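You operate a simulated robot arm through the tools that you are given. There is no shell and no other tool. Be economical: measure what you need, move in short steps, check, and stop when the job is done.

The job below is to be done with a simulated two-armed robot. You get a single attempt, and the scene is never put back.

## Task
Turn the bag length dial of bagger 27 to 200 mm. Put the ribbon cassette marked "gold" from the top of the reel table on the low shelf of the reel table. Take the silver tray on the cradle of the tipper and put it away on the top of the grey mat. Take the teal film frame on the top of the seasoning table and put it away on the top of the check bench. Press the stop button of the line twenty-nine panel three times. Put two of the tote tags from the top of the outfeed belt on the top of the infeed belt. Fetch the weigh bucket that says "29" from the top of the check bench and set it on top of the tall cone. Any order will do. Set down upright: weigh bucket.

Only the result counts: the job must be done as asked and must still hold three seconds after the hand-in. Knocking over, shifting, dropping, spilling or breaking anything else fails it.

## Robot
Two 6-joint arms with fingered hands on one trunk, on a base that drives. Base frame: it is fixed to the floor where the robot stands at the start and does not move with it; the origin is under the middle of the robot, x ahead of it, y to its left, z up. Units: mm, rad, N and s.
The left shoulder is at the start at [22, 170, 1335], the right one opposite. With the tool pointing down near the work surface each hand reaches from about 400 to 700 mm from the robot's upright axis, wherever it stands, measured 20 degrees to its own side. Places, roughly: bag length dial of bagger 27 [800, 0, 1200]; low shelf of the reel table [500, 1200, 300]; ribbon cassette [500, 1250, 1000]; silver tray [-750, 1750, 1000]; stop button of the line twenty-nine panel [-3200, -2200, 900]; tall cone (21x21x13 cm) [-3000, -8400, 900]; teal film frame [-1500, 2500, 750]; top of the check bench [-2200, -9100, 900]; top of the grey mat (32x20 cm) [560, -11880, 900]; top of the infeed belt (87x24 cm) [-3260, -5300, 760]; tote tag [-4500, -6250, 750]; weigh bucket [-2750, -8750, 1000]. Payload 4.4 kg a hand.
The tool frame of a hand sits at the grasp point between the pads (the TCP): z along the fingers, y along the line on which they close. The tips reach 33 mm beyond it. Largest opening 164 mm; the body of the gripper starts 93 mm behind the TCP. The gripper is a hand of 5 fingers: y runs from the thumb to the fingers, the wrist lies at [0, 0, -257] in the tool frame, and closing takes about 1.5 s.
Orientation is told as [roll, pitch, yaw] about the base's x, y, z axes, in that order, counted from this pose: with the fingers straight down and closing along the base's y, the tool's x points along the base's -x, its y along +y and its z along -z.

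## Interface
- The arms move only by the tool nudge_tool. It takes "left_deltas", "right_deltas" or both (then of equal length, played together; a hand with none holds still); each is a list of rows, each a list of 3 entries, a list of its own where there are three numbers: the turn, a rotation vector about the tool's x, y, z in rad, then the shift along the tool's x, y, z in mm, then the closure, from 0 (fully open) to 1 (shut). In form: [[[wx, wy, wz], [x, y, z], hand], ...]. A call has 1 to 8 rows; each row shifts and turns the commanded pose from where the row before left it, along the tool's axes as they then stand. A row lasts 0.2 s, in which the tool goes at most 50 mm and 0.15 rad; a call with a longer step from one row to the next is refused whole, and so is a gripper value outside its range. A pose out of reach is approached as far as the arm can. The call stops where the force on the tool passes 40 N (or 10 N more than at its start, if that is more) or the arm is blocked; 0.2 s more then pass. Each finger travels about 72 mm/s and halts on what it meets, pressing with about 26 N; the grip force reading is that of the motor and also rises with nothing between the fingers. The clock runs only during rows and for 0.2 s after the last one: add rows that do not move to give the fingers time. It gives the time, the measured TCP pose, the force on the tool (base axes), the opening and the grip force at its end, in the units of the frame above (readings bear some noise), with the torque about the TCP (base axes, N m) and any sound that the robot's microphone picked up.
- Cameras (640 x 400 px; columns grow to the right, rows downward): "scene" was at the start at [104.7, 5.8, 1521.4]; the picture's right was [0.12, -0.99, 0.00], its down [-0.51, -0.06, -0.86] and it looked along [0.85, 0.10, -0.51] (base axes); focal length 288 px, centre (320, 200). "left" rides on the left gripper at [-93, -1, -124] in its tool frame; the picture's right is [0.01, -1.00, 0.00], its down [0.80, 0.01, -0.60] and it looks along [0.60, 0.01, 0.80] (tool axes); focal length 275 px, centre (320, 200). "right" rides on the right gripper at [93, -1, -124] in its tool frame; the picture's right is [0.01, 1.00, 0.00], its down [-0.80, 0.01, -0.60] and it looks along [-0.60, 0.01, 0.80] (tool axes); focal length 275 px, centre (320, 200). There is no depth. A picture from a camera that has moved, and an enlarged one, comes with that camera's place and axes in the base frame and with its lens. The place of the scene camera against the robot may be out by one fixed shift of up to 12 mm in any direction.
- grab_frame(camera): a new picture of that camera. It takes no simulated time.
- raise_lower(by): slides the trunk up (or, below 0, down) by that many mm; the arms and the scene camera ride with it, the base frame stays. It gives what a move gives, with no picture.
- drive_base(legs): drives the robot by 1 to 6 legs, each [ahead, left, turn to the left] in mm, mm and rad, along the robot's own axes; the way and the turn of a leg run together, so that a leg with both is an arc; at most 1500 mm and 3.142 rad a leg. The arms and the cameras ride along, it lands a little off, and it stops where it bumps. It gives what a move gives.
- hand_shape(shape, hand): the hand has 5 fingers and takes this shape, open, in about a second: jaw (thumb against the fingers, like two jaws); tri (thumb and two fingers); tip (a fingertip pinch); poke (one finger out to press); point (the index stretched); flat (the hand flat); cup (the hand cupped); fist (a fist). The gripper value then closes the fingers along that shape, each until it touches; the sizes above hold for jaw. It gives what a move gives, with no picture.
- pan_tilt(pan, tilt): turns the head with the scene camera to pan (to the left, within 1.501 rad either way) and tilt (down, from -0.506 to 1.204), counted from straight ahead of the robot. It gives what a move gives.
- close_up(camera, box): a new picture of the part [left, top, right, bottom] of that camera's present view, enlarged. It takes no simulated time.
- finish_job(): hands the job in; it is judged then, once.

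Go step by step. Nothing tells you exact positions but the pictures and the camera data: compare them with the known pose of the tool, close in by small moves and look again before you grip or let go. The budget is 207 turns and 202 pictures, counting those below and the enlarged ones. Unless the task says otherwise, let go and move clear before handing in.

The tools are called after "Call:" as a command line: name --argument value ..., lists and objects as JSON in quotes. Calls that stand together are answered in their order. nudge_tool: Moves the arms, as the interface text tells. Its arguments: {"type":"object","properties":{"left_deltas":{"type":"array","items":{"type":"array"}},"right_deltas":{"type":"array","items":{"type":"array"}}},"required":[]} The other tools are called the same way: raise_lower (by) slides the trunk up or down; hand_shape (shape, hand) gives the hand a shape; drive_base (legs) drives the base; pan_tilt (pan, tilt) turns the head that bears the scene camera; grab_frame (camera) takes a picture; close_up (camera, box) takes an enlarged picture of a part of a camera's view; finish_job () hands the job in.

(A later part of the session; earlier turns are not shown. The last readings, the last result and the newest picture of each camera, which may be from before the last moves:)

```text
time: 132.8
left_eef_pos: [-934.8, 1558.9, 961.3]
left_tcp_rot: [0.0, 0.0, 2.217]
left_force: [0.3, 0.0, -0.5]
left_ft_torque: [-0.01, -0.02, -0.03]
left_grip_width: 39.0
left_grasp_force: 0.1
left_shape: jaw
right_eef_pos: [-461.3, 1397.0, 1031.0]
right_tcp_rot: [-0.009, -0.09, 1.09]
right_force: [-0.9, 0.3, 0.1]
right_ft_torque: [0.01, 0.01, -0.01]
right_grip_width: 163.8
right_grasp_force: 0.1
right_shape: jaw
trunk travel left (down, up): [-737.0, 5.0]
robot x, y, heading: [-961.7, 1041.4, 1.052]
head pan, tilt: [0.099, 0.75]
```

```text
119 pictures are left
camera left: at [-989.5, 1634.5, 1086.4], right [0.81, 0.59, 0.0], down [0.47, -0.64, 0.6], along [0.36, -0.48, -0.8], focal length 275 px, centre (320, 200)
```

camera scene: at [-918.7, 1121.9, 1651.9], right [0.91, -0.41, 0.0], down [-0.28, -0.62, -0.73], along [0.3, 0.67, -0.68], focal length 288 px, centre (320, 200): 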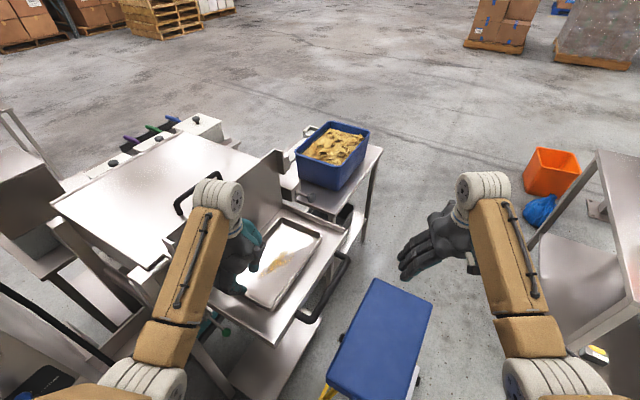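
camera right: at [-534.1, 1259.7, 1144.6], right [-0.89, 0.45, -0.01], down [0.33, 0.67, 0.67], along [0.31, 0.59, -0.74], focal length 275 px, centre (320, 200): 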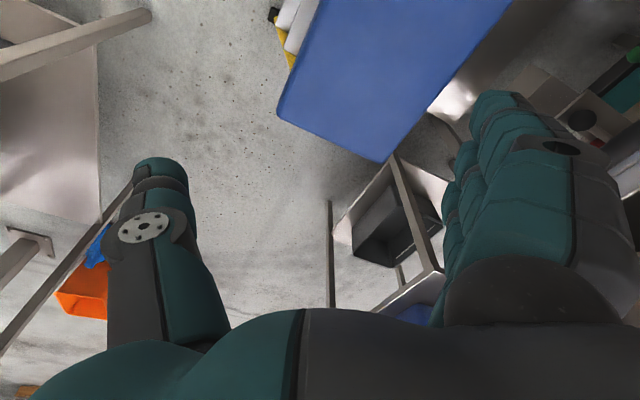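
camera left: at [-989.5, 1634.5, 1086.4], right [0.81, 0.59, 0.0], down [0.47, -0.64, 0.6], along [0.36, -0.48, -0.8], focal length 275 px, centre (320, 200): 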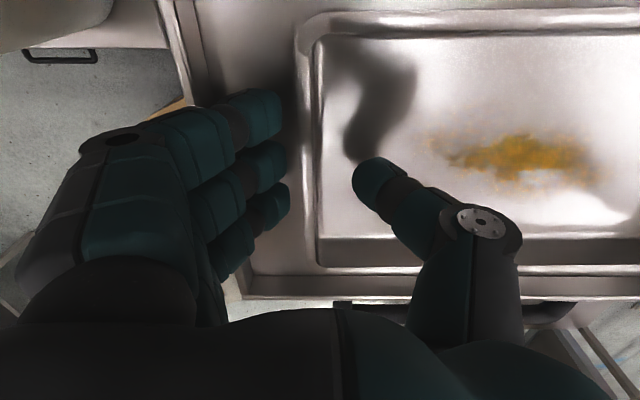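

The wall is between fingers and thumb. I'll pinch it with the left hand and bring the right hand over toward the front wall.

Call:
nudge_tool --left_deltas '[[[0, 0, 0], [0, 0, 0], 0.9], [[0, 0, 0], [0, 0, 0], 1.0], [[0, 0, 0], [0, 0, 0], 1.0], [[0, 0, 0], [0, 0, 0], 1.0], [[0, 0, 0], [0, 0, 0], 1.0], [[0, 0, 0], [0, 0, 0], 1.0], [[0, 0, 0], [0, 0, 0], 1.0], [[0, 0, 0], [0, 0, 0], 1.0]]' --right_deltas '[[[0, 0.09, 0], [0, 0, 0], 0.76], [[0, 0, 0], [-6, 43, 0], 0.76], [[0, 0, 0], [-6, 43, 0], 0.76], [[0, 0, 0], [-6, 43, 0], 0.76], [[0, 0, 0], [-6, 43, 0], 0.76], [[0, 0, 0], [-6, 43, 0], 0.76], [[0, 0, 0], [-6, 43, 0], 0.76], [[0, 0, 0], [0, 0, 0], 0.76]]'

Call:
nudge_tool --right_deltas '[[[0, 0, 0.15], [0, 0, 0], 0.76], [[0, 0, 0.15], [0, 0, 0], 0.76], [[0, 0, 0.142], [0, 0, 0], 0.76], [[0, 0, 0], [0, 0, 0], 0.76]]'

Call:
grab_frame --camera "right"

Call:
grab_frame --camera "scene"

```text
time: 134.6
left_eef_pos: [-935.3, 1559.4, 962.2]
left_tcp_rot: [0.001, 0.0, 2.219]
left_force: [-0.7, -1.9, -0.1]
left_ft_torque: [-0.06, 0.05, 0.06]
left_grip_width: 0.2
left_grasp_force: 25.9
left_shape: jaw
right_eef_pos: [-666.7, 1546.3, 1025.1]
right_tcp_rot: [-0.018, 0.001, 1.082]
right_force: [-0.6, 0.1, -0.1]
right_ft_torque: [0.02, 0.04, -0.03]
right_grip_width: 40.3
right_grasp_force: 0.0
right_shape: jaw
trunk travel left (down, up): [-737.0, 5.0]
robot x, y, heading: [-961.5, 1040.1, 1.054]
head pan, tilt: [0.099, 0.75]
```

```text
time: 135.6
left_eef_pos: [-935.9, 1559.3, 962.4]
left_tcp_rot: [0.001, -0.001, 2.22]
left_force: [-0.3, -0.4, -1.3]
left_ft_torque: [-0.01, 0.02, -0.04]
left_grip_width: 0.0
left_grasp_force: 26.3
left_shape: jaw
right_eef_pos: [-667.3, 1547.1, 1029.1]
right_tcp_rot: [-0.011, -0.007, 0.642]
right_force: [0.4, 0.7, -0.1]
right_ft_torque: [0.01, 0.01, 0.01]
right_grip_width: 39.6
right_grasp_force: 0.0
right_shape: jaw
trunk travel left (down, up): [-737.0, 5.0]
robot x, y, heading: [-965.7, 1041.8, 1.051]
head pan, tilt: [0.099, 0.75]
```

```text
118 pictures are left
camera right: at [-741.5, 1493.3, 1151.0], right [-0.61, 0.79, -0.01], down [0.63, 0.49, 0.61], along [0.49, 0.36, -0.79], focal length 275 px, centre (320, 200)
```

right: 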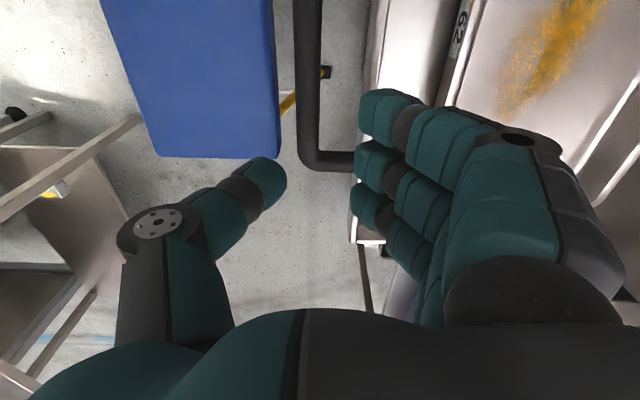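

```text
117 pictures are left
camera scene: at [-920.1, 1122.1, 1651.9], right [0.91, -0.41, 0.0], down [-0.28, -0.62, -0.73], along [0.3, 0.67, -0.68], focal length 288 px, centre (320, 200)
```

scene: 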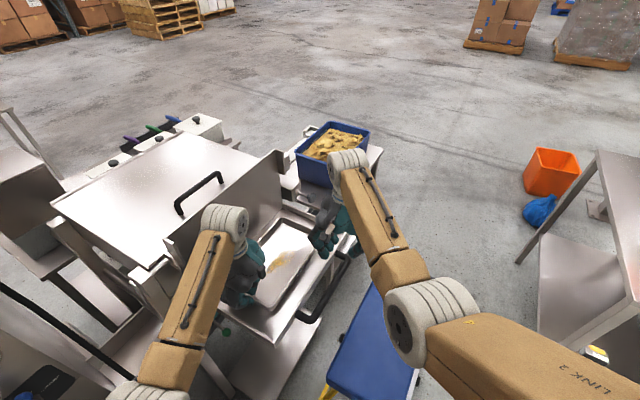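

The right hand is over the handle, about 100 mm short of the front wall. I'll move it over the wall and look.

Call:
nudge_tool --right_deltas '[[[0, 0, 0], [20, 34, 0], 0.76], [[0, 0, 0], [22, 33, 0], 0.76], [[0, 0, 0], [0, 33, 0], 0.76], [[0, 0, 0], [0, 0, 0], 0.76]]'

Call:
grab_frame --camera "right"

```text
time: 136.8
left_eef_pos: [-937.2, 1558.8, 962.3]
left_tcp_rot: [0.0, 0.0, 2.216]
left_force: [1.6, -1.0, 0.1]
left_ft_torque: [-0.05, 0.04, 0.03]
left_grip_width: 0.0
left_grasp_force: 26.1
left_shape: jaw
right_eef_pos: [-690.2, 1594.1, 1019.4]
right_tcp_rot: [-0.04, -0.029, 0.557]
right_force: [-0.2, -0.4, -0.2]
right_ft_torque: [0.02, 0.02, -0.01]
right_grip_width: 39.6
right_grasp_force: 0.0
right_shape: jaw
trunk travel left (down, up): [-737.0, 5.0]
robot x, y, heading: [-963.6, 1042.9, 1.05]
head pan, tilt: [0.099, 0.75]
stopped in row 4 (right hand): the arm was blocked; the commanded pose is now the measured one
```

```text
116 pictures are left
camera right: at [-772.9, 1548.1, 1139.7], right [-0.54, 0.84, -0.04], down [0.65, 0.44, 0.62], along [0.54, 0.31, -0.78], focal length 275 px, centre (320, 200)
```

right: 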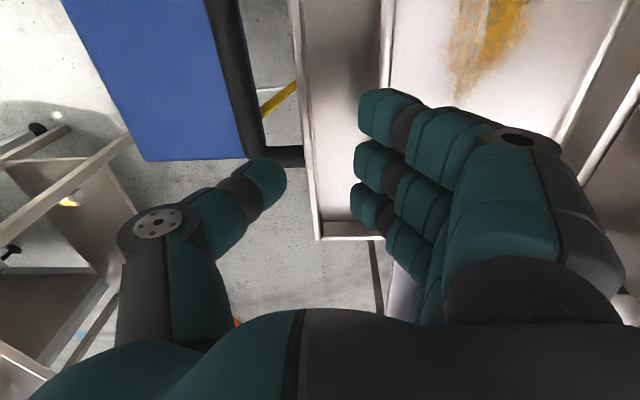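

The right arm reports being blocked. I'll look at the scene to see why.

Call:
grab_frame --camera "scene"

```text
115 pictures are left
camera scene: at [-919.8, 1121.8, 1651.9], right [0.91, -0.41, 0.0], down [-0.28, -0.62, -0.73], along [0.3, 0.67, -0.68], focal length 288 px, centre (320, 200)
```

scene: 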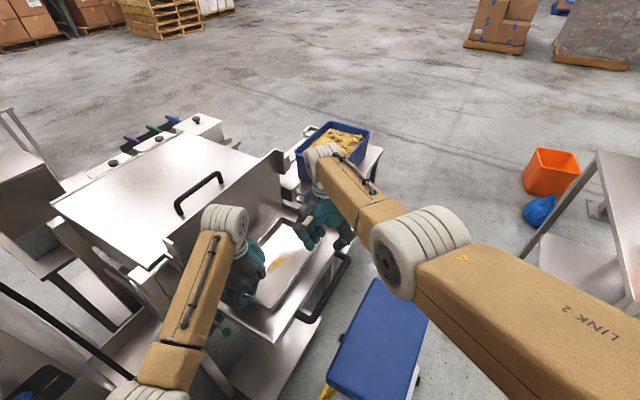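

The right arm is at its reach limit at that spot. I'll aim for the middle of the front wall instead, which is nearer the shoulder.

Call:
nudge_tool --right_deltas '[[[-0.04, 0.029, 0], [20, 5, 0], 0.76], [[0, 0, -0.045], [20, 10, 0], 0.76], [[0, 0, -0.045], [20, 10, 0], 0.76], [[0, 0, 0], [20, 10, 0], 0.76], [[0, 0, 0], [0, 0, 0], 0.76]]'

Call:
grab_frame --camera "right"

Call:
grab_frame --camera "scene"

```text
time: 137.9
left_eef_pos: [-936.5, 1559.1, 962.3]
left_tcp_rot: [0.003, -0.001, 2.218]
left_force: [-0.1, 0.8, -0.2]
left_ft_torque: [-0.09, 0.05, 0.0]
left_grip_width: 0.0
left_grasp_force: 25.7
left_shape: jaw
right_eef_pos: [-666.6, 1579.2, 1022.4]
right_tcp_rot: [-0.05, -0.081, 0.546]
right_force: [-0.4, 0.3, -0.2]
right_ft_torque: [-0.04, 0.0, 0.04]
right_grip_width: 39.7
right_grasp_force: 0.0
right_shape: jaw
trunk travel left (down, up): [-737.0, 5.0]
robot x, y, heading: [-959.5, 1041.0, 1.057]
head pan, tilt: [0.099, 0.75]
stopped in row 5 (right hand): the arm was blocked; the commanded pose is now the measured one
```

```text
114 pictures are left
camera right: at [-754.8, 1530.9, 1137.6], right [-0.52, 0.85, -0.05], down [0.62, 0.42, 0.66], along [0.58, 0.31, -0.75], focal length 275 px, centre (320, 200)
```

right: 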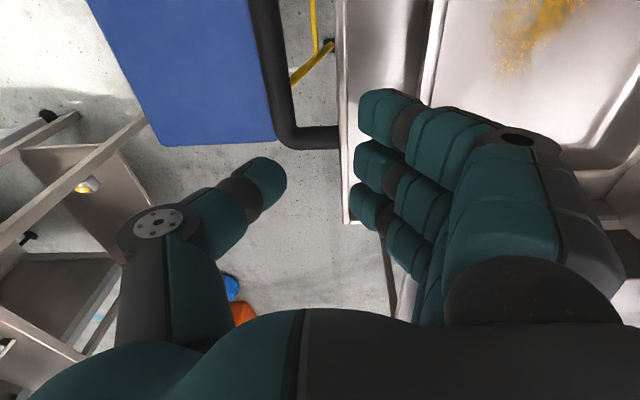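

```text
113 pictures are left
camera scene: at [-919.4, 1121.7, 1651.9], right [0.91, -0.41, 0.0], down [-0.28, -0.62, -0.73], along [0.3, 0.67, -0.68], focal length 288 px, centre (320, 200)
```

scene: 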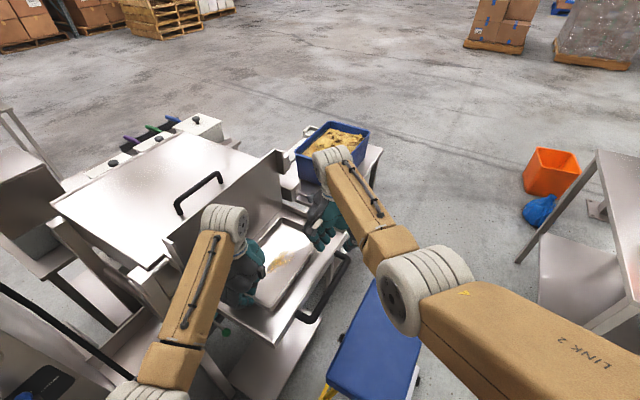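

The right arm can't cross further left at this heading. I'll release the left wall, bring both hands clear, and turn the base 0.3 rad left so both grasps are comfortable.

Call:
nudge_tool --left_deltas '[[[0, 0, 0], [0, 0, 0], 0.76], [[0, 0, 0], [0, 0, 0], 0.76], [[0, 0, 0], [0, 0, -25], 0.76], [[0, 0, 0], [0, -10, -25], 0.76], [[0, 0, 0], [0, -40, 0], 0.76], [[0, 0, 0], [0, -40, 0], 0.76], [[0, 0, 0], [0, -20, 0], 0.76]]' --right_deltas '[[[0, 0.04, 0], [0, -20, 0], 0.76], [[0, 0.04, 0], [0, -40, 0], 0.76], [[0, 0, 0], [0, -40, 0], 0.76], [[0, 0, 0], [0, -20, 0], 0.76], [[0, 0, 0], [0, 0, 0], 0.76], [[0, 0, 0], [0, 0, 0], 0.76], [[0, 0, 0], [0, 0, 0], 0.76]]'

Call:
drive_base --legs '[[0, 0, 0.3]]'

Call:
grab_frame --camera "scene"

Call:
grab_frame --camera "left"

```text
time: 139.6
left_eef_pos: [-846.2, 1626.0, 1012.4]
left_tcp_rot: [0.001, -0.001, 2.217]
left_force: [-0.2, -0.3, 0.0]
left_ft_torque: [0.04, 0.01, -0.02]
left_grip_width: 38.9
left_grasp_force: 0.2
left_shape: jaw
right_eef_pos: [-610.8, 1475.2, 1026.3]
right_tcp_rot: [-0.047, 0.004, 0.548]
right_force: [-0.8, -0.4, -0.6]
right_ft_torque: [-0.04, 0.0, 0.0]
right_grip_width: 39.7
right_grasp_force: 0.1
right_shape: jaw
trunk travel left (down, up): [-737.0, 5.0]
robot x, y, heading: [-961.7, 1042.8, 1.053]
head pan, tilt: [0.099, 0.75]
```

```text
time: 140.4
left_eef_pos: [-861.7, 1624.4, 1014.0]
left_tcp_rot: [-0.009, 0.02, 2.246]
left_force: [4.5, -3.8, 1.5]
left_ft_torque: [0.69, 0.57, -0.05]
left_grip_width: 38.9
left_grasp_force: 0.1
left_shape: jaw
right_eef_pos: [-631.6, 1490.2, 1027.2]
right_tcp_rot: [-0.047, 0.003, 0.593]
right_force: [0.0, 0.1, 1.0]
right_ft_torque: [0.07, 0.01, -0.01]
right_grip_width: 39.6
right_grasp_force: 0.0
right_shape: jaw
trunk travel left (down, up): [-737.0, 5.0]
robot x, y, heading: [-962.8, 1039.8, 1.098]
head pan, tilt: [0.099, 0.75]
stopped in leg 1: the force on the tool passed its limit at 60 N (the readings are from after the stop); the commanded pose is now the measured one
```

```text
112 pictures are left
camera scene: at [-923.7, 1122.2, 1652.0], right [0.93, -0.37, 0.0], down [-0.25, -0.63, -0.73], along [0.27, 0.68, -0.68], focal length 288 px, centre (320, 200)
```

scene: 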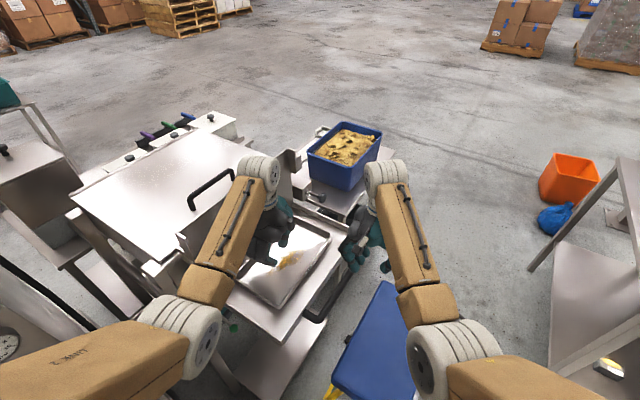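

```text
111 pictures are left
camera left: at [-921.0, 1699.8, 1137.2], right [0.79, 0.62, 0.01], down [0.48, -0.63, 0.61], along [0.38, -0.48, -0.79], focal length 275 px, centre (320, 200)
```

left: 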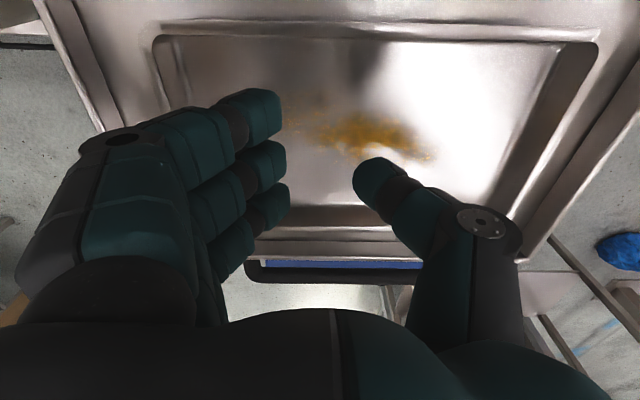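

Turning left pressed the left arm against the tipper's backplate, so I'll undo that turn at once. New plan: hang the tray from its front wall with the left hand from a bit farther out, where the arm can lift higher. First I'll clear the hand and restore its yaw.

Call:
drive_base --legs '[[0, 0, -0.05]]'

Call:
nudge_tool --left_deltas '[[[0, 0, 0], [30, 0, 0], 0.76], [[0, 0, 0], [30, 0, 0], 0.76], [[0, 0, 0], [0, 0, 0], 0.76]]'

Call:
drive_base --legs '[[-100, -124, 0]]'

Call:
nudge_tool --left_deltas '[[[0, 0, 0.15], [0, 0, 0], 0.76], [[0, 0, 0.15], [0, 0, 0], 0.76], [[0, 0, 0.15], [0, 0, 0], 0.76], [[0, 0, 0.15], [0, 0, 0], 0.76], [[0, 0, 0.15], [0, 0, 0], 0.76], [[0, 0, 0.15], [0, 0, 0], 0.76], [[0, 0, 0.15], [0, 0, 0], 0.76], [[0, 0, 0.15], [0, 0, 0], 0.76]]'

Call:
grab_frame --camera "scene"

```text
time: 141.2
left_eef_pos: [-835.4, 1621.0, 1014.6]
left_tcp_rot: [-0.007, 0.018, 2.199]
left_force: [0.4, 0.3, 0.1]
left_ft_torque: [0.02, -0.01, -0.01]
left_grip_width: 38.9
left_grasp_force: 0.1
left_shape: jaw
right_eef_pos: [-610.0, 1474.1, 1026.6]
right_tcp_rot: [-0.047, 0.002, 0.542]
right_force: [-0.1, 0.1, -0.3]
right_ft_torque: [0.0, 0.02, 0.0]
right_grip_width: 39.4
right_grasp_force: 0.0
right_shape: jaw
trunk travel left (down, up): [-737.0, 5.0]
robot x, y, heading: [-964.1, 1040.5, 1.045]
head pan, tilt: [0.099, 0.75]
```

```text
time: 142.0
left_eef_pos: [-799.5, 1574.7, 1015.4]
left_tcp_rot: [-0.009, 0.017, 2.198]
left_force: [0.3, 0.2, -0.9]
left_ft_torque: [0.0, -0.02, 0.01]
left_grip_width: 39.0
left_grasp_force: 0.0
left_shape: jaw
right_eef_pos: [-611.7, 1475.8, 1026.2]
right_tcp_rot: [-0.05, 0.004, 0.542]
right_force: [-0.2, 0.2, 0.3]
right_ft_torque: [0.01, -0.06, 0.01]
right_grip_width: 39.7
right_grasp_force: 0.1
right_shape: jaw
trunk travel left (down, up): [-737.0, 5.0]
robot x, y, heading: [-957.6, 1037.3, 1.047]
head pan, tilt: [0.099, 0.75]
```

```text
time: 143.4
left_eef_pos: [-739.9, 1422.2, 1014.1]
left_tcp_rot: [-0.008, 0.015, 2.199]
left_force: [-0.2, -0.2, 0.1]
left_ft_torque: [0.05, 0.02, 0.01]
left_grip_width: 38.9
left_grasp_force: 0.0
left_shape: jaw
right_eef_pos: [-552.9, 1321.7, 1026.7]
right_tcp_rot: [-0.046, 0.004, 0.542]
right_force: [-0.4, -1.0, -0.7]
right_ft_torque: [0.05, 0.02, 0.0]
right_grip_width: 39.4
right_grasp_force: 0.1
right_shape: jaw
trunk travel left (down, up): [-737.0, 5.0]
robot x, y, heading: [-896.0, 891.6, 1.042]
head pan, tilt: [0.099, 0.75]
```

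```text
time: 145.2
left_eef_pos: [-741.3, 1422.6, 1013.3]
left_tcp_rot: [-0.02, -0.001, 0.997]
left_force: [0.9, 0.1, -0.5]
left_ft_torque: [-0.03, 0.01, 0.0]
left_grip_width: 39.0
left_grasp_force: 0.2
left_shape: jaw
right_eef_pos: [-552.7, 1323.1, 1027.5]
right_tcp_rot: [-0.048, 0.003, 0.544]
right_force: [-0.7, -0.2, 0.0]
right_ft_torque: [-0.01, -0.02, -0.02]
right_grip_width: 39.7
right_grasp_force: 0.1
right_shape: jaw
trunk travel left (down, up): [-737.0, 5.0]
robot x, y, heading: [-903.8, 891.8, 1.049]
head pan, tilt: [0.099, 0.75]
```

```text
110 pictures are left
camera scene: at [-861.4, 970.4, 1651.9], right [0.91, -0.41, 0.0], down [-0.28, -0.62, -0.73], along [0.3, 0.67, -0.68], focal length 288 px, centre (320, 200)
```

scene: 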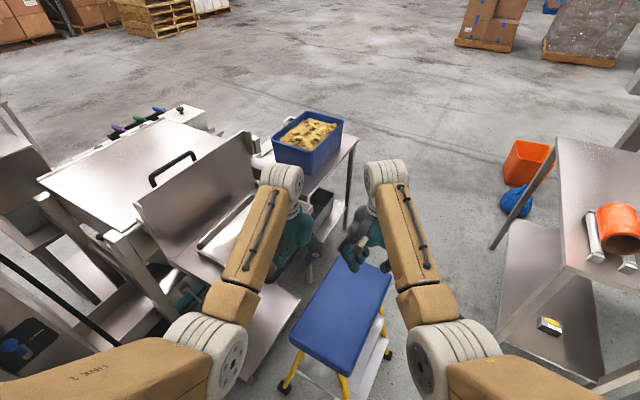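

Everything still stands in place. I'll finish the yaw and bring the left hand back over the front wall.

Call:
nudge_tool --left_deltas '[[[-0.02, 0, 0], [0, 0, 0], 0.76], [[0, 0, 0.15], [0, 0, 0], 0.76], [[0, 0, 0.15], [0, 0, 0], 0.76], [[0, 0, 0.05], [0, 0, 0], 0.76], [[0, 0, 0], [-15.5, 38.4, 0], 0.76], [[0, 0, 0], [-15.5, 38.4, 0], 0.76], [[0, 0, 0], [-15.5, 38.4, 0], 0.76], [[0, 0, 0], [-15.5, 38.4, 0], 0.76]]'

Call:
grab_frame --camera "left"

```text
time: 147.0
left_eef_pos: [-785.4, 1581.0, 1015.6]
left_tcp_rot: [0.0, 0.001, 0.65]
left_force: [0.3, 0.5, -0.6]
left_ft_torque: [-0.01, -0.03, -0.01]
left_grip_width: 39.0
left_grasp_force: 0.0
left_shape: jaw
right_eef_pos: [-552.5, 1325.2, 1027.0]
right_tcp_rot: [-0.048, 0.005, 0.544]
right_force: [-0.2, 0.8, -0.5]
right_ft_torque: [-0.06, 0.02, 0.03]
right_grip_width: 39.3
right_grasp_force: 0.1
right_shape: jaw
trunk travel left (down, up): [-737.0, 5.0]
robot x, y, heading: [-903.8, 889.9, 1.045]
head pan, tilt: [0.099, 0.75]
```

```text
109 pictures are left
camera left: at [-709.4, 1637.0, 1139.4], right [0.59, -0.8, 0.0], down [-0.64, -0.48, 0.6], along [-0.48, -0.36, -0.8], focal length 275 px, centre (320, 200)
```

left: 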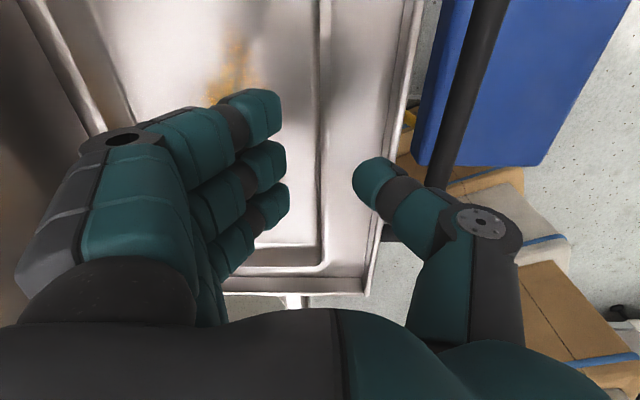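

The wall is between thumb and fingers, close to the middle. I'll descend, pinch, then lift gradually.

Call:
nudge_tool --left_deltas '[[[0, 0, 0], [0, 0, 25], 0.76], [[0, 0, 0], [0, 0, 20], 0.76], [[0, 0, 0], [0, 0, 14], 0.76], [[0, 0, 0], [0, 0, 0], 0.9], [[0, 0, 0], [0, 0, 0], 1.0], [[0, 0, 0], [0, 0, 0], 1.0], [[0, 0, 0], [0, 0, 0], 1.0], [[0, 0, 0], [0, 0, 0], 1.0]]'

Call:
nudge_tool --left_deltas '[[[0, 0, 0], [0, 0, -15], 1.0], [[0, 0, 0], [0, 0, -20], 1.0], [[0, 0, 0], [0, 0, -20], 1.0], [[0, 0, 0], [0, 0, -20], 1.0], [[0, 0, 0], [0, 0, -20], 1.0], [[0, 0, 0], [0, 0, -20], 1.0], [[0, 0, 0], [0, 0, 0], 1.0]]'

Call:
grab_frame --camera "scene"

Call:
grab_frame --camera "left"

```text
time: 148.8
left_eef_pos: [-785.8, 1583.2, 955.5]
left_tcp_rot: [0.002, 0.0, 0.65]
left_force: [-0.4, 3.0, 0.5]
left_ft_torque: [0.11, 0.08, -0.11]
left_grip_width: 0.0
left_grasp_force: 26.0
left_shape: jaw
right_eef_pos: [-552.5, 1322.8, 1026.6]
right_tcp_rot: [-0.049, 0.003, 0.544]
right_force: [0.3, 0.2, 0.3]
right_ft_torque: [0.0, 0.0, 0.0]
right_grip_width: 39.7
right_grasp_force: 0.0
right_shape: jaw
trunk travel left (down, up): [-737.0, 5.0]
robot x, y, heading: [-902.7, 889.9, 1.047]
head pan, tilt: [0.099, 0.75]
```

```text
time: 150.4
left_eef_pos: [-785.5, 1583.5, 1070.0]
left_tcp_rot: [0.0, 0.0, 0.649]
left_force: [0.5, 0.5, -10.7]
left_ft_torque: [-0.46, -0.35, -0.01]
left_grip_width: 0.0
left_grasp_force: 26.4
left_shape: jaw
right_eef_pos: [-552.6, 1324.5, 1025.3]
right_tcp_rot: [-0.048, 0.004, 0.544]
right_force: [0.1, 0.2, -0.4]
right_ft_torque: [0.01, 0.01, 0.0]
right_grip_width: 39.7
right_grasp_force: 0.0
right_shape: jaw
trunk travel left (down, up): [-737.0, 5.0]
robot x, y, heading: [-903.9, 889.2, 1.044]
head pan, tilt: [0.099, 0.75]
```

```text
108 pictures are left
camera scene: at [-861.2, 972.2, 1651.7], right [0.91, -0.41, 0.0], down [-0.28, -0.62, -0.73], along [0.3, 0.67, -0.68], focal length 288 px, centre (320, 200)
```

scene: 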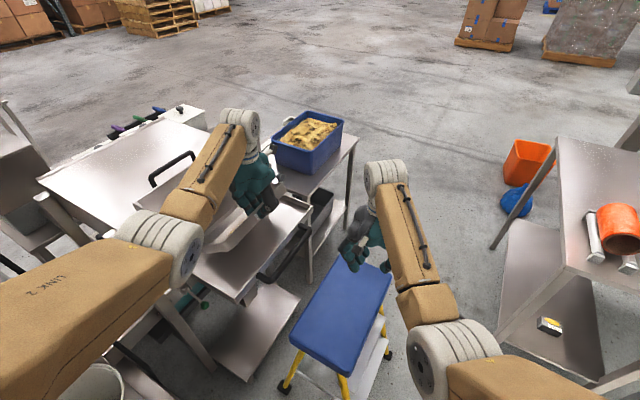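

```text
107 pictures are left
camera left: at [-709.7, 1640.3, 1194.0], right [0.6, -0.8, 0.0], down [-0.64, -0.48, 0.6], along [-0.48, -0.36, -0.8], focal length 275 px, centre (320, 200)
```

left: 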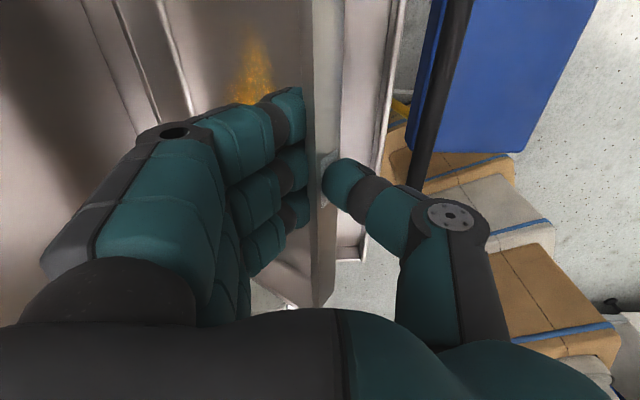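

The tray is fully off the cradle (10.7 N), hanging at an angle. I'll lift another 45 mm and check the clearance over the front lip.

Call:
nudge_tool --left_deltas '[[[0, 0, 0], [0, 0, -15], 1.0], [[0, 0, 0], [0, 0, -15], 1.0], [[0, 0, 0], [0, 0, -15], 1.0], [[0, 0, 0], [0, 0, 0], 1.0]]'

Call:
close_up --camera "scene" --box '[150, 130, 350, 290]'

Call:
grab_frame --camera "right"

```text
time: 151.4
left_eef_pos: [-784.8, 1585.2, 1115.0]
left_tcp_rot: [-0.002, 0.002, 0.649]
left_force: [-0.8, -0.3, -11.0]
left_ft_torque: [-0.52, -0.39, -0.02]
left_grip_width: 0.3
left_grasp_force: 25.4
left_shape: jaw
right_eef_pos: [-551.7, 1324.9, 1026.5]
right_tcp_rot: [-0.048, 0.005, 0.543]
right_force: [0.1, 1.0, 0.2]
right_ft_torque: [0.0, 0.01, -0.01]
right_grip_width: 39.7
right_grasp_force: 0.1
right_shape: jaw
trunk travel left (down, up): [-737.0, 5.0]
robot x, y, heading: [-901.0, 886.2, 1.048]
head pan, tilt: [0.099, 0.75]
```

```text
2.50 times, centred on (250, 210) of scene
camera zoom: at [-861.3, 972.1, 1651.7], right [0.91, -0.41, 0.0], down [-0.28, -0.62, -0.73], along [0.3, 0.67, -0.68], focal length 719 px, centre (495, 175)
```

zoom: 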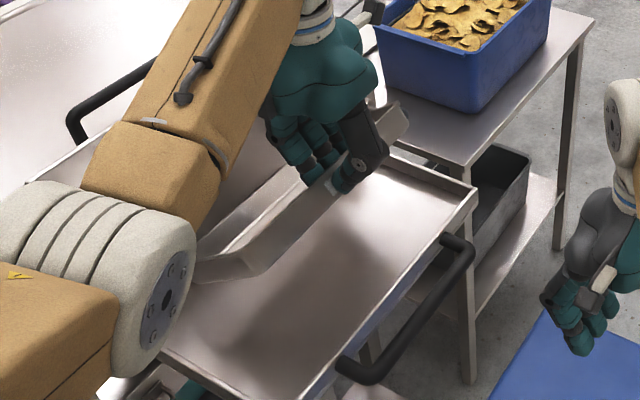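

```text
105 pictures are left
camera right: at [-632.6, 1282.6, 1149.7], right [-0.53, 0.85, -0.05], down [0.67, 0.45, 0.6], along [0.53, 0.28, -0.8], focal length 275 px, centre (320, 200)
```

right: 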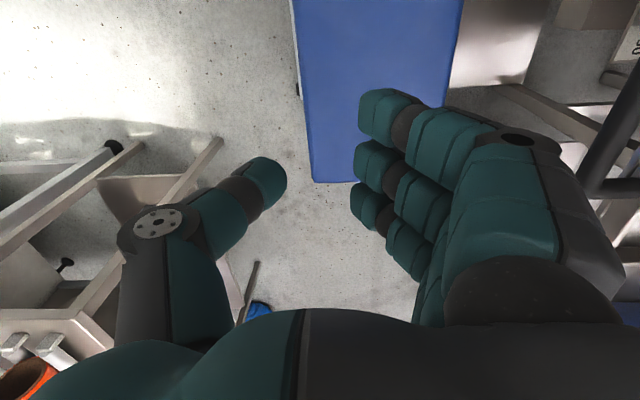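

The tray hangs clear at about 40° with its lower edge above the lip. I'll back straight out, away from the cradle, by driving mostly right, and then look.

Call:
drive_base --legs '[[-137, -322, 0], [-500, -300, 0]]'

Call:
grab_frame --camera "scene"

Call:
grab_frame --camera "left"

```text
time: 156.6
left_eef_pos: [-567.0, 719.4, 1114.8]
left_tcp_rot: [0.002, 0.0, 0.639]
left_force: [1.0, -0.2, -10.5]
left_ft_torque: [-0.44, -0.32, 0.01]
left_grip_width: 0.0
left_grasp_force: 25.8
left_shape: jaw
right_eef_pos: [-336.6, 456.6, 1026.6]
right_tcp_rot: [-0.049, 0.004, 0.535]
right_force: [-0.1, 0.4, 0.0]
right_ft_torque: [0.02, 0.0, 0.0]
right_grip_width: 39.7
right_grasp_force: 0.1
right_shape: jaw
trunk travel left (down, up): [-737.0, 5.0]
robot x, y, heading: [-692.7, 27.7, 1.037]
head pan, tilt: [0.099, 0.75]
```

```text
104 pictures are left
camera scene: at [-648.7, 107.3, 1651.8], right [0.91, -0.42, 0.0], down [-0.29, -0.62, -0.73], along [0.31, 0.66, -0.68], focal length 288 px, centre (320, 200)
```

scene: 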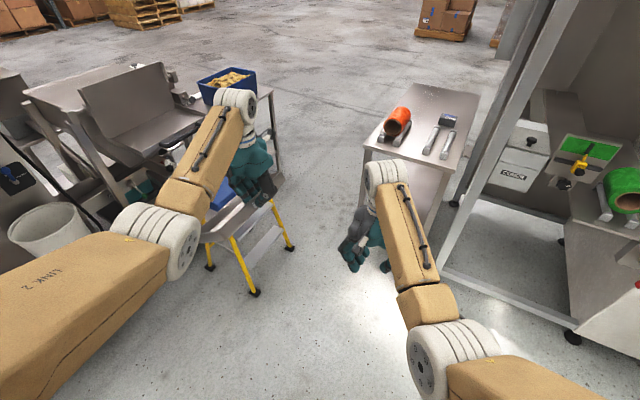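

```text
103 pictures are left
camera left: at [-491.0, 774.3, 1239.5], right [0.59, -0.81, 0.0], down [-0.65, -0.47, 0.6], along [-0.49, -0.35, -0.8], focal length 275 px, centre (320, 200)
```

left: 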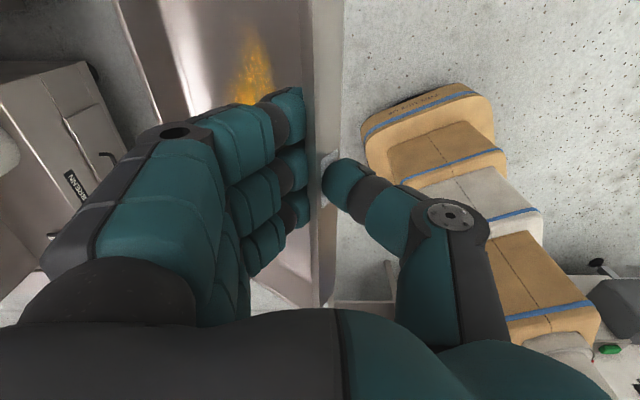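

The tray is out and held. I'll turn to face south, toward the mat, and look down the way.

Call:
drive_base --legs '[[0, 0, -2.61]]'

Call:
pan_tilt --pan 0.0 --tilt 0.2

Call:
grab_frame --camera "scene"

```text
time: 163.2
left_eef_pos: [-460.4, -638.6, 1114.4]
left_tcp_rot: [-0.001, 0.002, -1.989]
left_force: [-0.2, -0.9, -10.2]
left_ft_torque: [0.23, 0.53, 0.0]
left_grip_width: 0.0
left_grasp_force: 26.0
left_shape: jaw
right_eef_pos: [-789.5, -522.9, 1026.6]
right_tcp_rot: [-0.048, 0.004, -2.096]
right_force: [0.0, -0.5, -0.8]
right_ft_torque: [-0.03, 0.01, 0.03]
right_grip_width: 39.7
right_grasp_force: 0.1
right_shape: jaw
trunk travel left (down, up): [-737.0, 5.0]
robot x, y, heading: [-690.6, 24.3, -1.594]
head pan, tilt: [0.099, 0.75]
```

```text
time: 164.2
left_eef_pos: [-460.9, -639.3, 1114.4]
left_tcp_rot: [0.0, 0.002, -1.989]
left_force: [0.6, -0.6, -10.4]
left_ft_torque: [0.26, 0.51, 0.0]
left_grip_width: 0.1
left_grasp_force: 25.9
left_shape: jaw
right_eef_pos: [-789.2, -522.9, 1026.6]
right_tcp_rot: [-0.05, 0.004, -2.096]
right_force: [0.1, 1.0, 0.1]
right_ft_torque: [0.02, -0.03, 0.03]
right_grip_width: 39.6
right_grasp_force: 0.0
right_shape: jaw
trunk travel left (down, up): [-737.0, 5.0]
robot x, y, heading: [-690.6, 30.3, -1.594]
head pan, tilt: [0.0, 0.201]
```

```text
102 pictures are left
camera scene: at [-690.7, -83.3, 1701.3], right [-1.0, 0.02, 0.0], down [0.0, 0.2, -0.98], along [-0.02, -0.98, -0.2], focal length 288 px, centre (320, 200)
```

scene: 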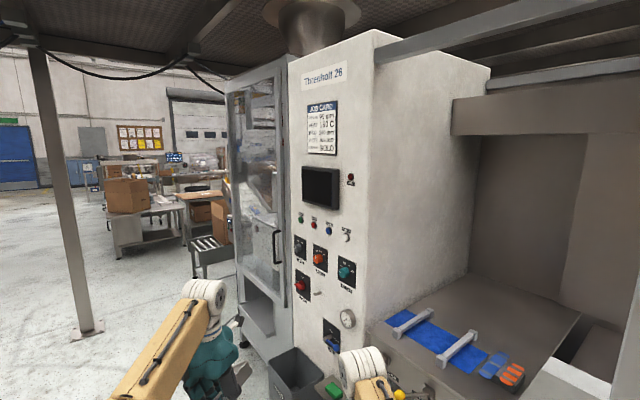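

Another bagger stands ahead, so the way south is to its left. I'll drive to about [400,-800] and look down the lane.

Call:
drive_base --legs '[[830, 1090, 0]]'

Call:
grab_frame --camera "scene"

```text
time: 171.1
left_eef_pos: [611.6, -1504.2, 1114.2]
left_tcp_rot: [0.001, 0.002, -2.007]
left_force: [-0.7, 0.0, -10.5]
left_ft_torque: [0.25, 0.52, 0.02]
left_grip_width: 0.0
left_grasp_force: 26.0
left_shape: jaw
right_eef_pos: [285.0, -1383.4, 1027.3]
right_tcp_rot: [-0.05, 0.003, -2.114]
right_force: [-0.5, 0.5, 0.0]
right_ft_torque: [0.0, 0.04, 0.03]
right_grip_width: 39.5
right_grasp_force: 0.0
right_shape: jaw
trunk travel left (down, up): [-737.0, 5.0]
robot x, y, heading: [395.1, -832.3, -1.61]
head pan, tilt: [0.0, 0.201]
```

```text
101 pictures are left
camera scene: at [392.9, -945.3, 1701.4], right [-1.0, 0.04, 0.0], down [0.01, 0.2, -0.98], along [-0.04, -0.98, -0.2], focal length 288 px, centre (320, 200)
```

scene: 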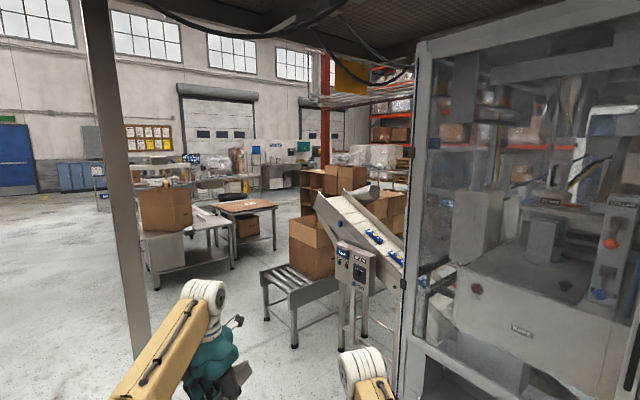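

Ahead are the outfeed of the other bagger and packing tables. I'll zoom to choose a lane and find the mat.

Call:
close_up --camera "scene" --box '[90, 120, 410, 320]'

Call:
close_up --camera "scene" --box '[120, 130, 280, 230]'

```text
2.00 times, centred on (250, 220) of scene
camera zoom: at [392.9, -945.3, 1701.4], right [-1.0, 0.04, 0.0], down [0.01, 0.2, -0.98], along [-0.04, -0.98, -0.2], focal length 575 px, centre (460, 160)
```

zoom: 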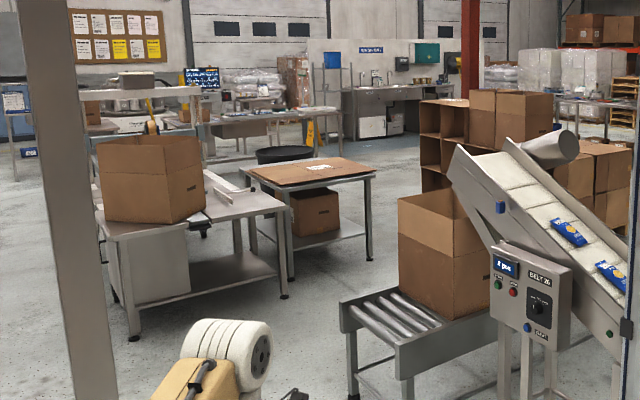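

```text
4.00 times, centred on (200, 180) of scene
camera zoom: at [392.9, -945.3, 1701.4], right [-1.0, 0.04, 0.0], down [0.01, 0.2, -0.98], along [-0.04, -0.98, -0.2], focal length 1150 px, centre (800, 280)
```

zoom: 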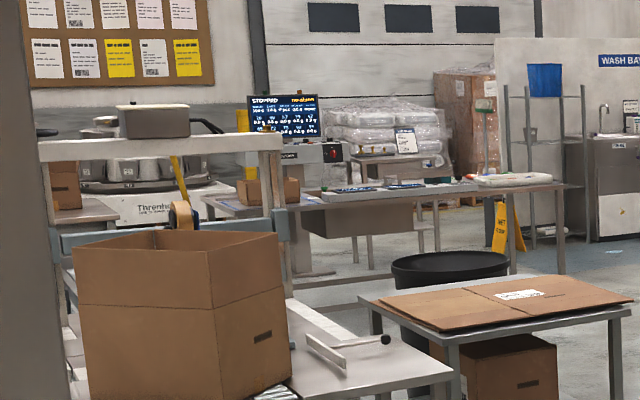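

The mat should be by the wash bay at the far end. I'll go down the lane between the roller conveyor on the right and the packing tables on the left, in stages.

Call:
drive_base --legs '[[918, 413, 0], [918, 413, 0]]'

Call:
grab_frame --camera "scene"

```text
time: 179.5
left_eef_pos: [1229.3, -3051.9, 1122.6]
left_tcp_rot: [0.018, 0.0, -2.005]
left_force: [-5.6, -4.1, -8.8]
left_ft_torque: [0.54, 0.35, 0.05]
left_grip_width: 0.1
left_grasp_force: 26.3
left_shape: jaw
right_eef_pos: [890.4, -2933.6, 1033.6]
right_tcp_rot: [-0.041, -0.013, -2.132]
right_force: [-0.7, 0.0, -3.5]
right_ft_torque: [-0.04, -0.06, -0.02]
right_grip_width: 39.4
right_grasp_force: 0.0
right_shape: jaw
trunk travel left (down, up): [-737.0, 5.0]
robot x, y, heading: [1011.9, -2407.1, -1.614]
head pan, tilt: [0.0, 0.201]
stopped in leg 2: the robot was blocked; the commanded pose is now the measured one
```

```text
98 pictures are left
camera scene: at [1001.2, -2518.1, 1701.3], right [-1.0, 0.05, -0.01], down [0.02, 0.2, -0.98], along [-0.05, -0.98, -0.2], focal length 288 px, centre (320, 200)
```

scene: 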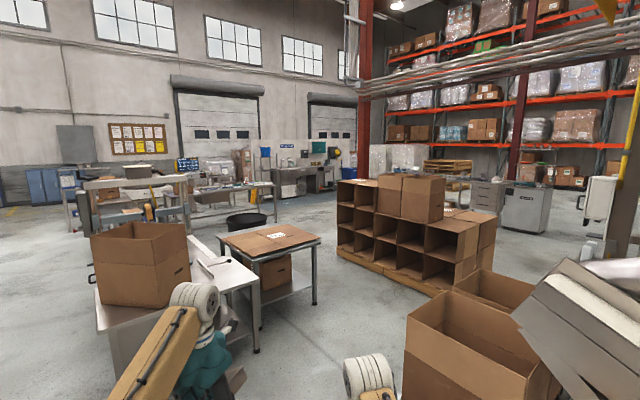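

The base touched the column foot on the left. I'll sidestep right, pass it, and go on in stages.

Call:
drive_base --legs '[[0, -100, 0], [560, 10, 0], [289, 263, 0], [700, 5, 0]]'

Call:
grab_frame --camera "scene"

```text
time: 189.0
left_eef_pos: [1380.4, -4607.7, 1118.7]
left_tcp_rot: [0.008, 0.007, -1.978]
left_force: [-1.0, -0.2, -11.4]
left_ft_torque: [0.23, 0.54, 0.03]
left_grip_width: 0.0
left_grasp_force: 25.6
left_shape: jaw
right_eef_pos: [1046.4, -4494.8, 1033.8]
right_tcp_rot: [-0.04, -0.005, -2.097]
right_force: [-0.7, -0.3, 0.0]
right_ft_torque: [0.04, 0.0, 0.02]
right_grip_width: 39.5
right_grasp_force: 0.0
right_shape: jaw
trunk travel left (down, up): [-737.0, 5.0]
robot x, y, heading: [1138.6, -3961.6, -1.59]
head pan, tilt: [0.0, 0.201]
```

```text
97 pictures are left
camera scene: at [1142.7, -4071.3, 1701.4], right [-1.0, 0.02, 0.0], down [0.0, 0.2, -0.98], along [-0.02, -0.98, -0.2], focal length 288 px, centre (320, 200)
```

scene: 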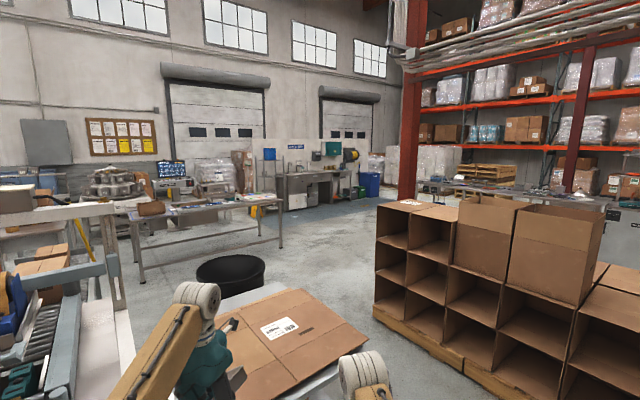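

I need to see what lies to my right before moving diagonally.

Call:
pan_tilt --pan -0.9 --tilt 0.5

Call:
grab_frame --camera "scene"

```text
time: 190.2
left_eef_pos: [1380.4, -4607.3, 1119.4]
left_tcp_rot: [0.009, 0.004, -1.977]
left_force: [0.3, -0.6, -10.8]
left_ft_torque: [0.25, 0.53, -0.01]
left_grip_width: 0.1
left_grasp_force: 25.9
left_shape: jaw
right_eef_pos: [1046.5, -4494.0, 1032.9]
right_tcp_rot: [-0.04, -0.005, -2.099]
right_force: [0.1, 0.3, 0.5]
right_ft_torque: [0.01, 0.0, -0.01]
right_grip_width: 39.3
right_grasp_force: 0.0
right_shape: jaw
trunk travel left (down, up): [-737.0, 5.0]
robot x, y, heading: [1142.2, -3961.5, -1.588]
head pan, tilt: [-0.901, 0.499]
```

```text
96 pictures are left
camera scene: at [1072.4, -4032.7, 1673.8], right [-0.6, 0.8, 0.0], down [0.38, 0.29, -0.88], along [-0.7, -0.53, -0.48], focal length 288 px, centre (320, 200)
```

scene: 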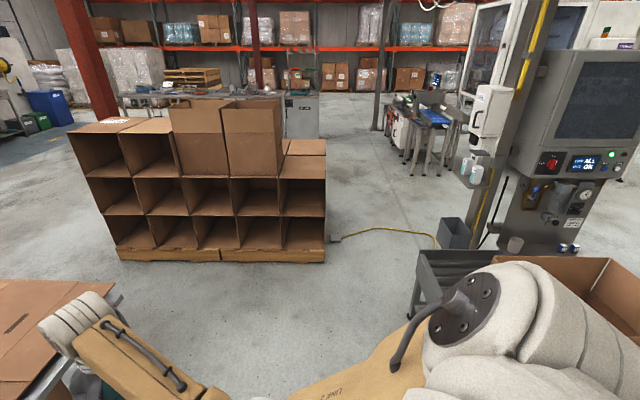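

The floor to the south-west is open. I'll sidestep right, go south past the cardboard table, turn, and pass between it and the box shelf.

Call:
drive_base --legs '[[251, -718, 0], [1000, 18, 0], [0, 0, 0.485], [1250, 0, 0]]'

Call:
pan_tilt --pan 0.0 --tilt 0.25

Call:
grab_frame --camera "scene"

```text
time: 206.4
left_eef_pos: [1528.5, -6789.0, 1117.9]
left_tcp_rot: [0.007, 0.008, -1.482]
left_force: [-0.4, -1.1, -10.4]
left_ft_torque: [-0.09, 0.57, 0.0]
left_grip_width: 0.2
left_grasp_force: 26.0
left_shape: jaw
right_eef_pos: [1179.1, -6849.4, 1033.6]
right_tcp_rot: [-0.04, -0.006, -1.603]
right_force: [0.7, 0.3, -0.6]
right_ft_torque: [0.01, 0.01, 0.02]
right_grip_width: 39.4
right_grasp_force: 0.1
right_shape: jaw
trunk travel left (down, up): [-737.0, 5.0]
robot x, y, heading: [1011.4, -6336.6, -1.099]
head pan, tilt: [-0.901, 0.499]
```

```text
time: 207.6
left_eef_pos: [1527.8, -6789.0, 1118.9]
left_tcp_rot: [0.008, 0.007, -1.481]
left_force: [0.5, -0.5, -10.3]
left_ft_torque: [-0.05, 0.6, -0.01]
left_grip_width: 0.0
left_grasp_force: 25.7
left_shape: jaw
right_eef_pos: [1179.6, -6849.2, 1034.3]
right_tcp_rot: [-0.04, -0.004, -1.602]
right_force: [-0.3, -0.9, -0.1]
right_ft_torque: [0.03, 0.0, 0.01]
right_grip_width: 39.4
right_grasp_force: 0.0
right_shape: jaw
trunk travel left (down, up): [-737.0, 5.0]
robot x, y, heading: [1013.0, -6335.1, -1.098]
head pan, tilt: [0.0, 0.25]
```

```text
95 pictures are left
camera scene: at [1062.2, -6432.4, 1696.8], right [-0.89, -0.45, 0.0], down [-0.11, 0.22, -0.97], along [0.44, -0.86, -0.25], focal length 288 px, centre (320, 200)
```

scene: 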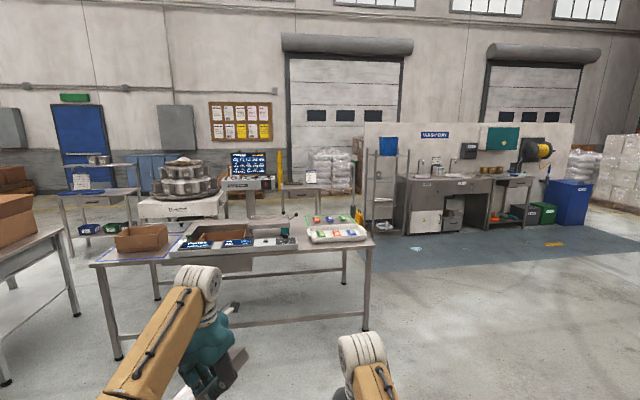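

The wash bay is ahead-right. The mat should be near pixel (500,177); I'll zoom there.

Call:
close_up --camera "scene" --box '[360, 120, 600, 260]'

Call:
close_up --camera "scene" --box '[450, 150, 546, 210]'

```text
2.67 times, centred on (480, 190) of scene
camera zoom: at [1062.2, -6432.4, 1696.8], right [-0.89, -0.45, 0.0], down [-0.11, 0.22, -0.97], along [0.44, -0.86, -0.25], focal length 767 px, centre (-107, 227)
```

zoom: 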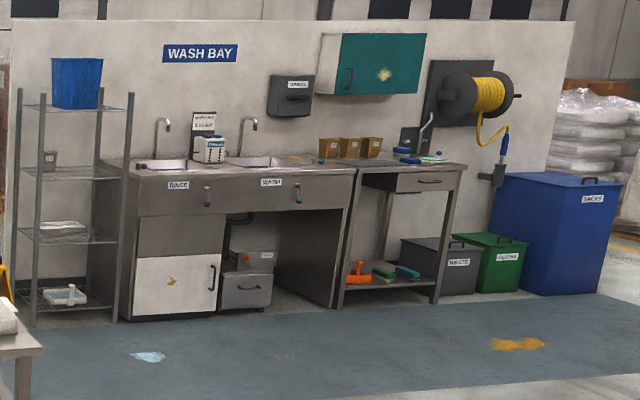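

```text
6.67 times, centred on (498, 180) of scene
camera zoom: at [1062.2, -6432.4, 1696.8], right [-0.89, -0.45, 0.0], down [-0.11, 0.22, -0.97], along [0.44, -0.86, -0.25], focal length 1917 px, centre (-867, 333)
```

zoom: 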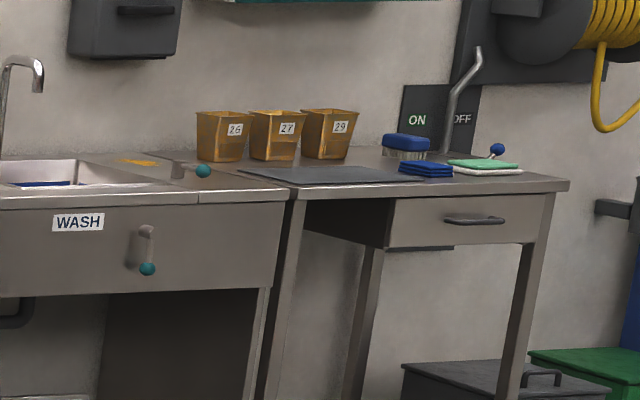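

The grey mat lies on the counter in front of three buckets. The tray's back must point at the wall, so I'll stand with the counter on my left. I'll drive across open floor to a spot about 500 mm short of that, turned ready.

Call:
drive_base --legs '[[847, -320, 0], [938, -762, 0], [938, -762, 0], [938, -762, 0], [0, 0, -1.046]]'

Call:
pan_tilt --pan 0.9 --tilt 0.5

Call:
grab_frame --camera "scene"

```text
time: 232.0
left_eef_pos: [197.1, -11399.8, 1119.0]
left_tcp_rot: [0.009, 0.006, -2.533]
left_force: [-0.3, 0.2, -10.6]
left_ft_torque: [0.5, 0.33, -0.03]
left_grip_width: 0.0
left_grasp_force: 25.7
left_shape: jaw
right_eef_pos: [-29.9, -11126.2, 1034.0]
right_tcp_rot: [-0.039, -0.005, -2.653]
right_force: [-0.1, 0.5, 0.1]
right_ft_torque: [0.0, -0.04, -0.01]
right_grip_width: 39.3
right_grasp_force: 0.1
right_shape: jaw
trunk travel left (down, up): [-737.0, 5.0]
robot x, y, heading: [333.1, -10728.6, -2.155]
head pan, tilt: [0.0, 0.25]
```

```text
time: 233.2
left_eef_pos: [197.3, -11399.3, 1118.5]
left_tcp_rot: [0.012, 0.007, -2.532]
left_force: [1.0, -0.3, -10.4]
left_ft_torque: [0.45, 0.34, -0.01]
left_grip_width: 0.0
left_grasp_force: 26.3
left_shape: jaw
right_eef_pos: [-29.4, -11128.3, 1033.2]
right_tcp_rot: [-0.04, -0.006, -2.654]
right_force: [0.1, 0.2, 0.3]
right_ft_torque: [-0.02, 0.02, 0.01]
right_grip_width: 39.5
right_grasp_force: 0.0
right_shape: jaw
trunk travel left (down, up): [-737.0, 5.0]
robot x, y, heading: [334.4, -10726.9, -2.152]
head pan, tilt: [0.901, 0.499]
```

```text
92 pictures are left
camera scene: at [359.0, -10826.5, 1673.8], right [-0.95, -0.32, 0.0], down [-0.15, 0.46, -0.88], along [0.28, -0.83, -0.48], focal length 288 px, centre (320, 200)
```

scene: 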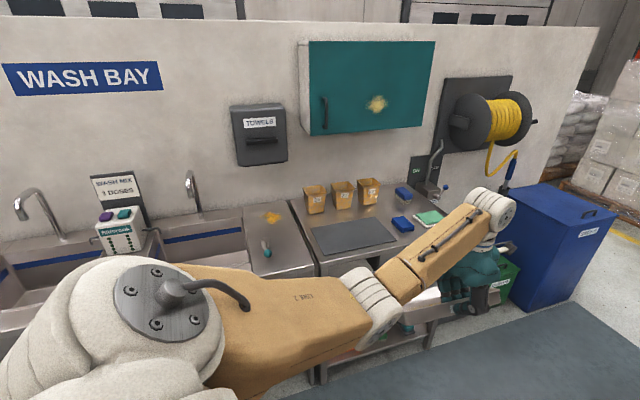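

The mat is in clear view. I'll zoom to locate its corners and the buckets behind.

Call:
close_up --camera "scene" --box '[280, 170, 440, 270]'

```text
4.00 times, centred on (360, 220) of scene
camera zoom: at [359.0, -10826.5, 1673.8], right [-0.95, -0.32, 0.0], down [-0.15, 0.46, -0.88], along [0.28, -0.83, -0.48], focal length 1150 px, centre (160, 120)
```

zoom: 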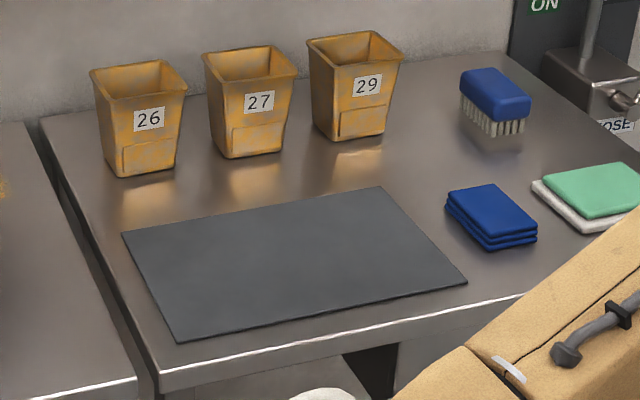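

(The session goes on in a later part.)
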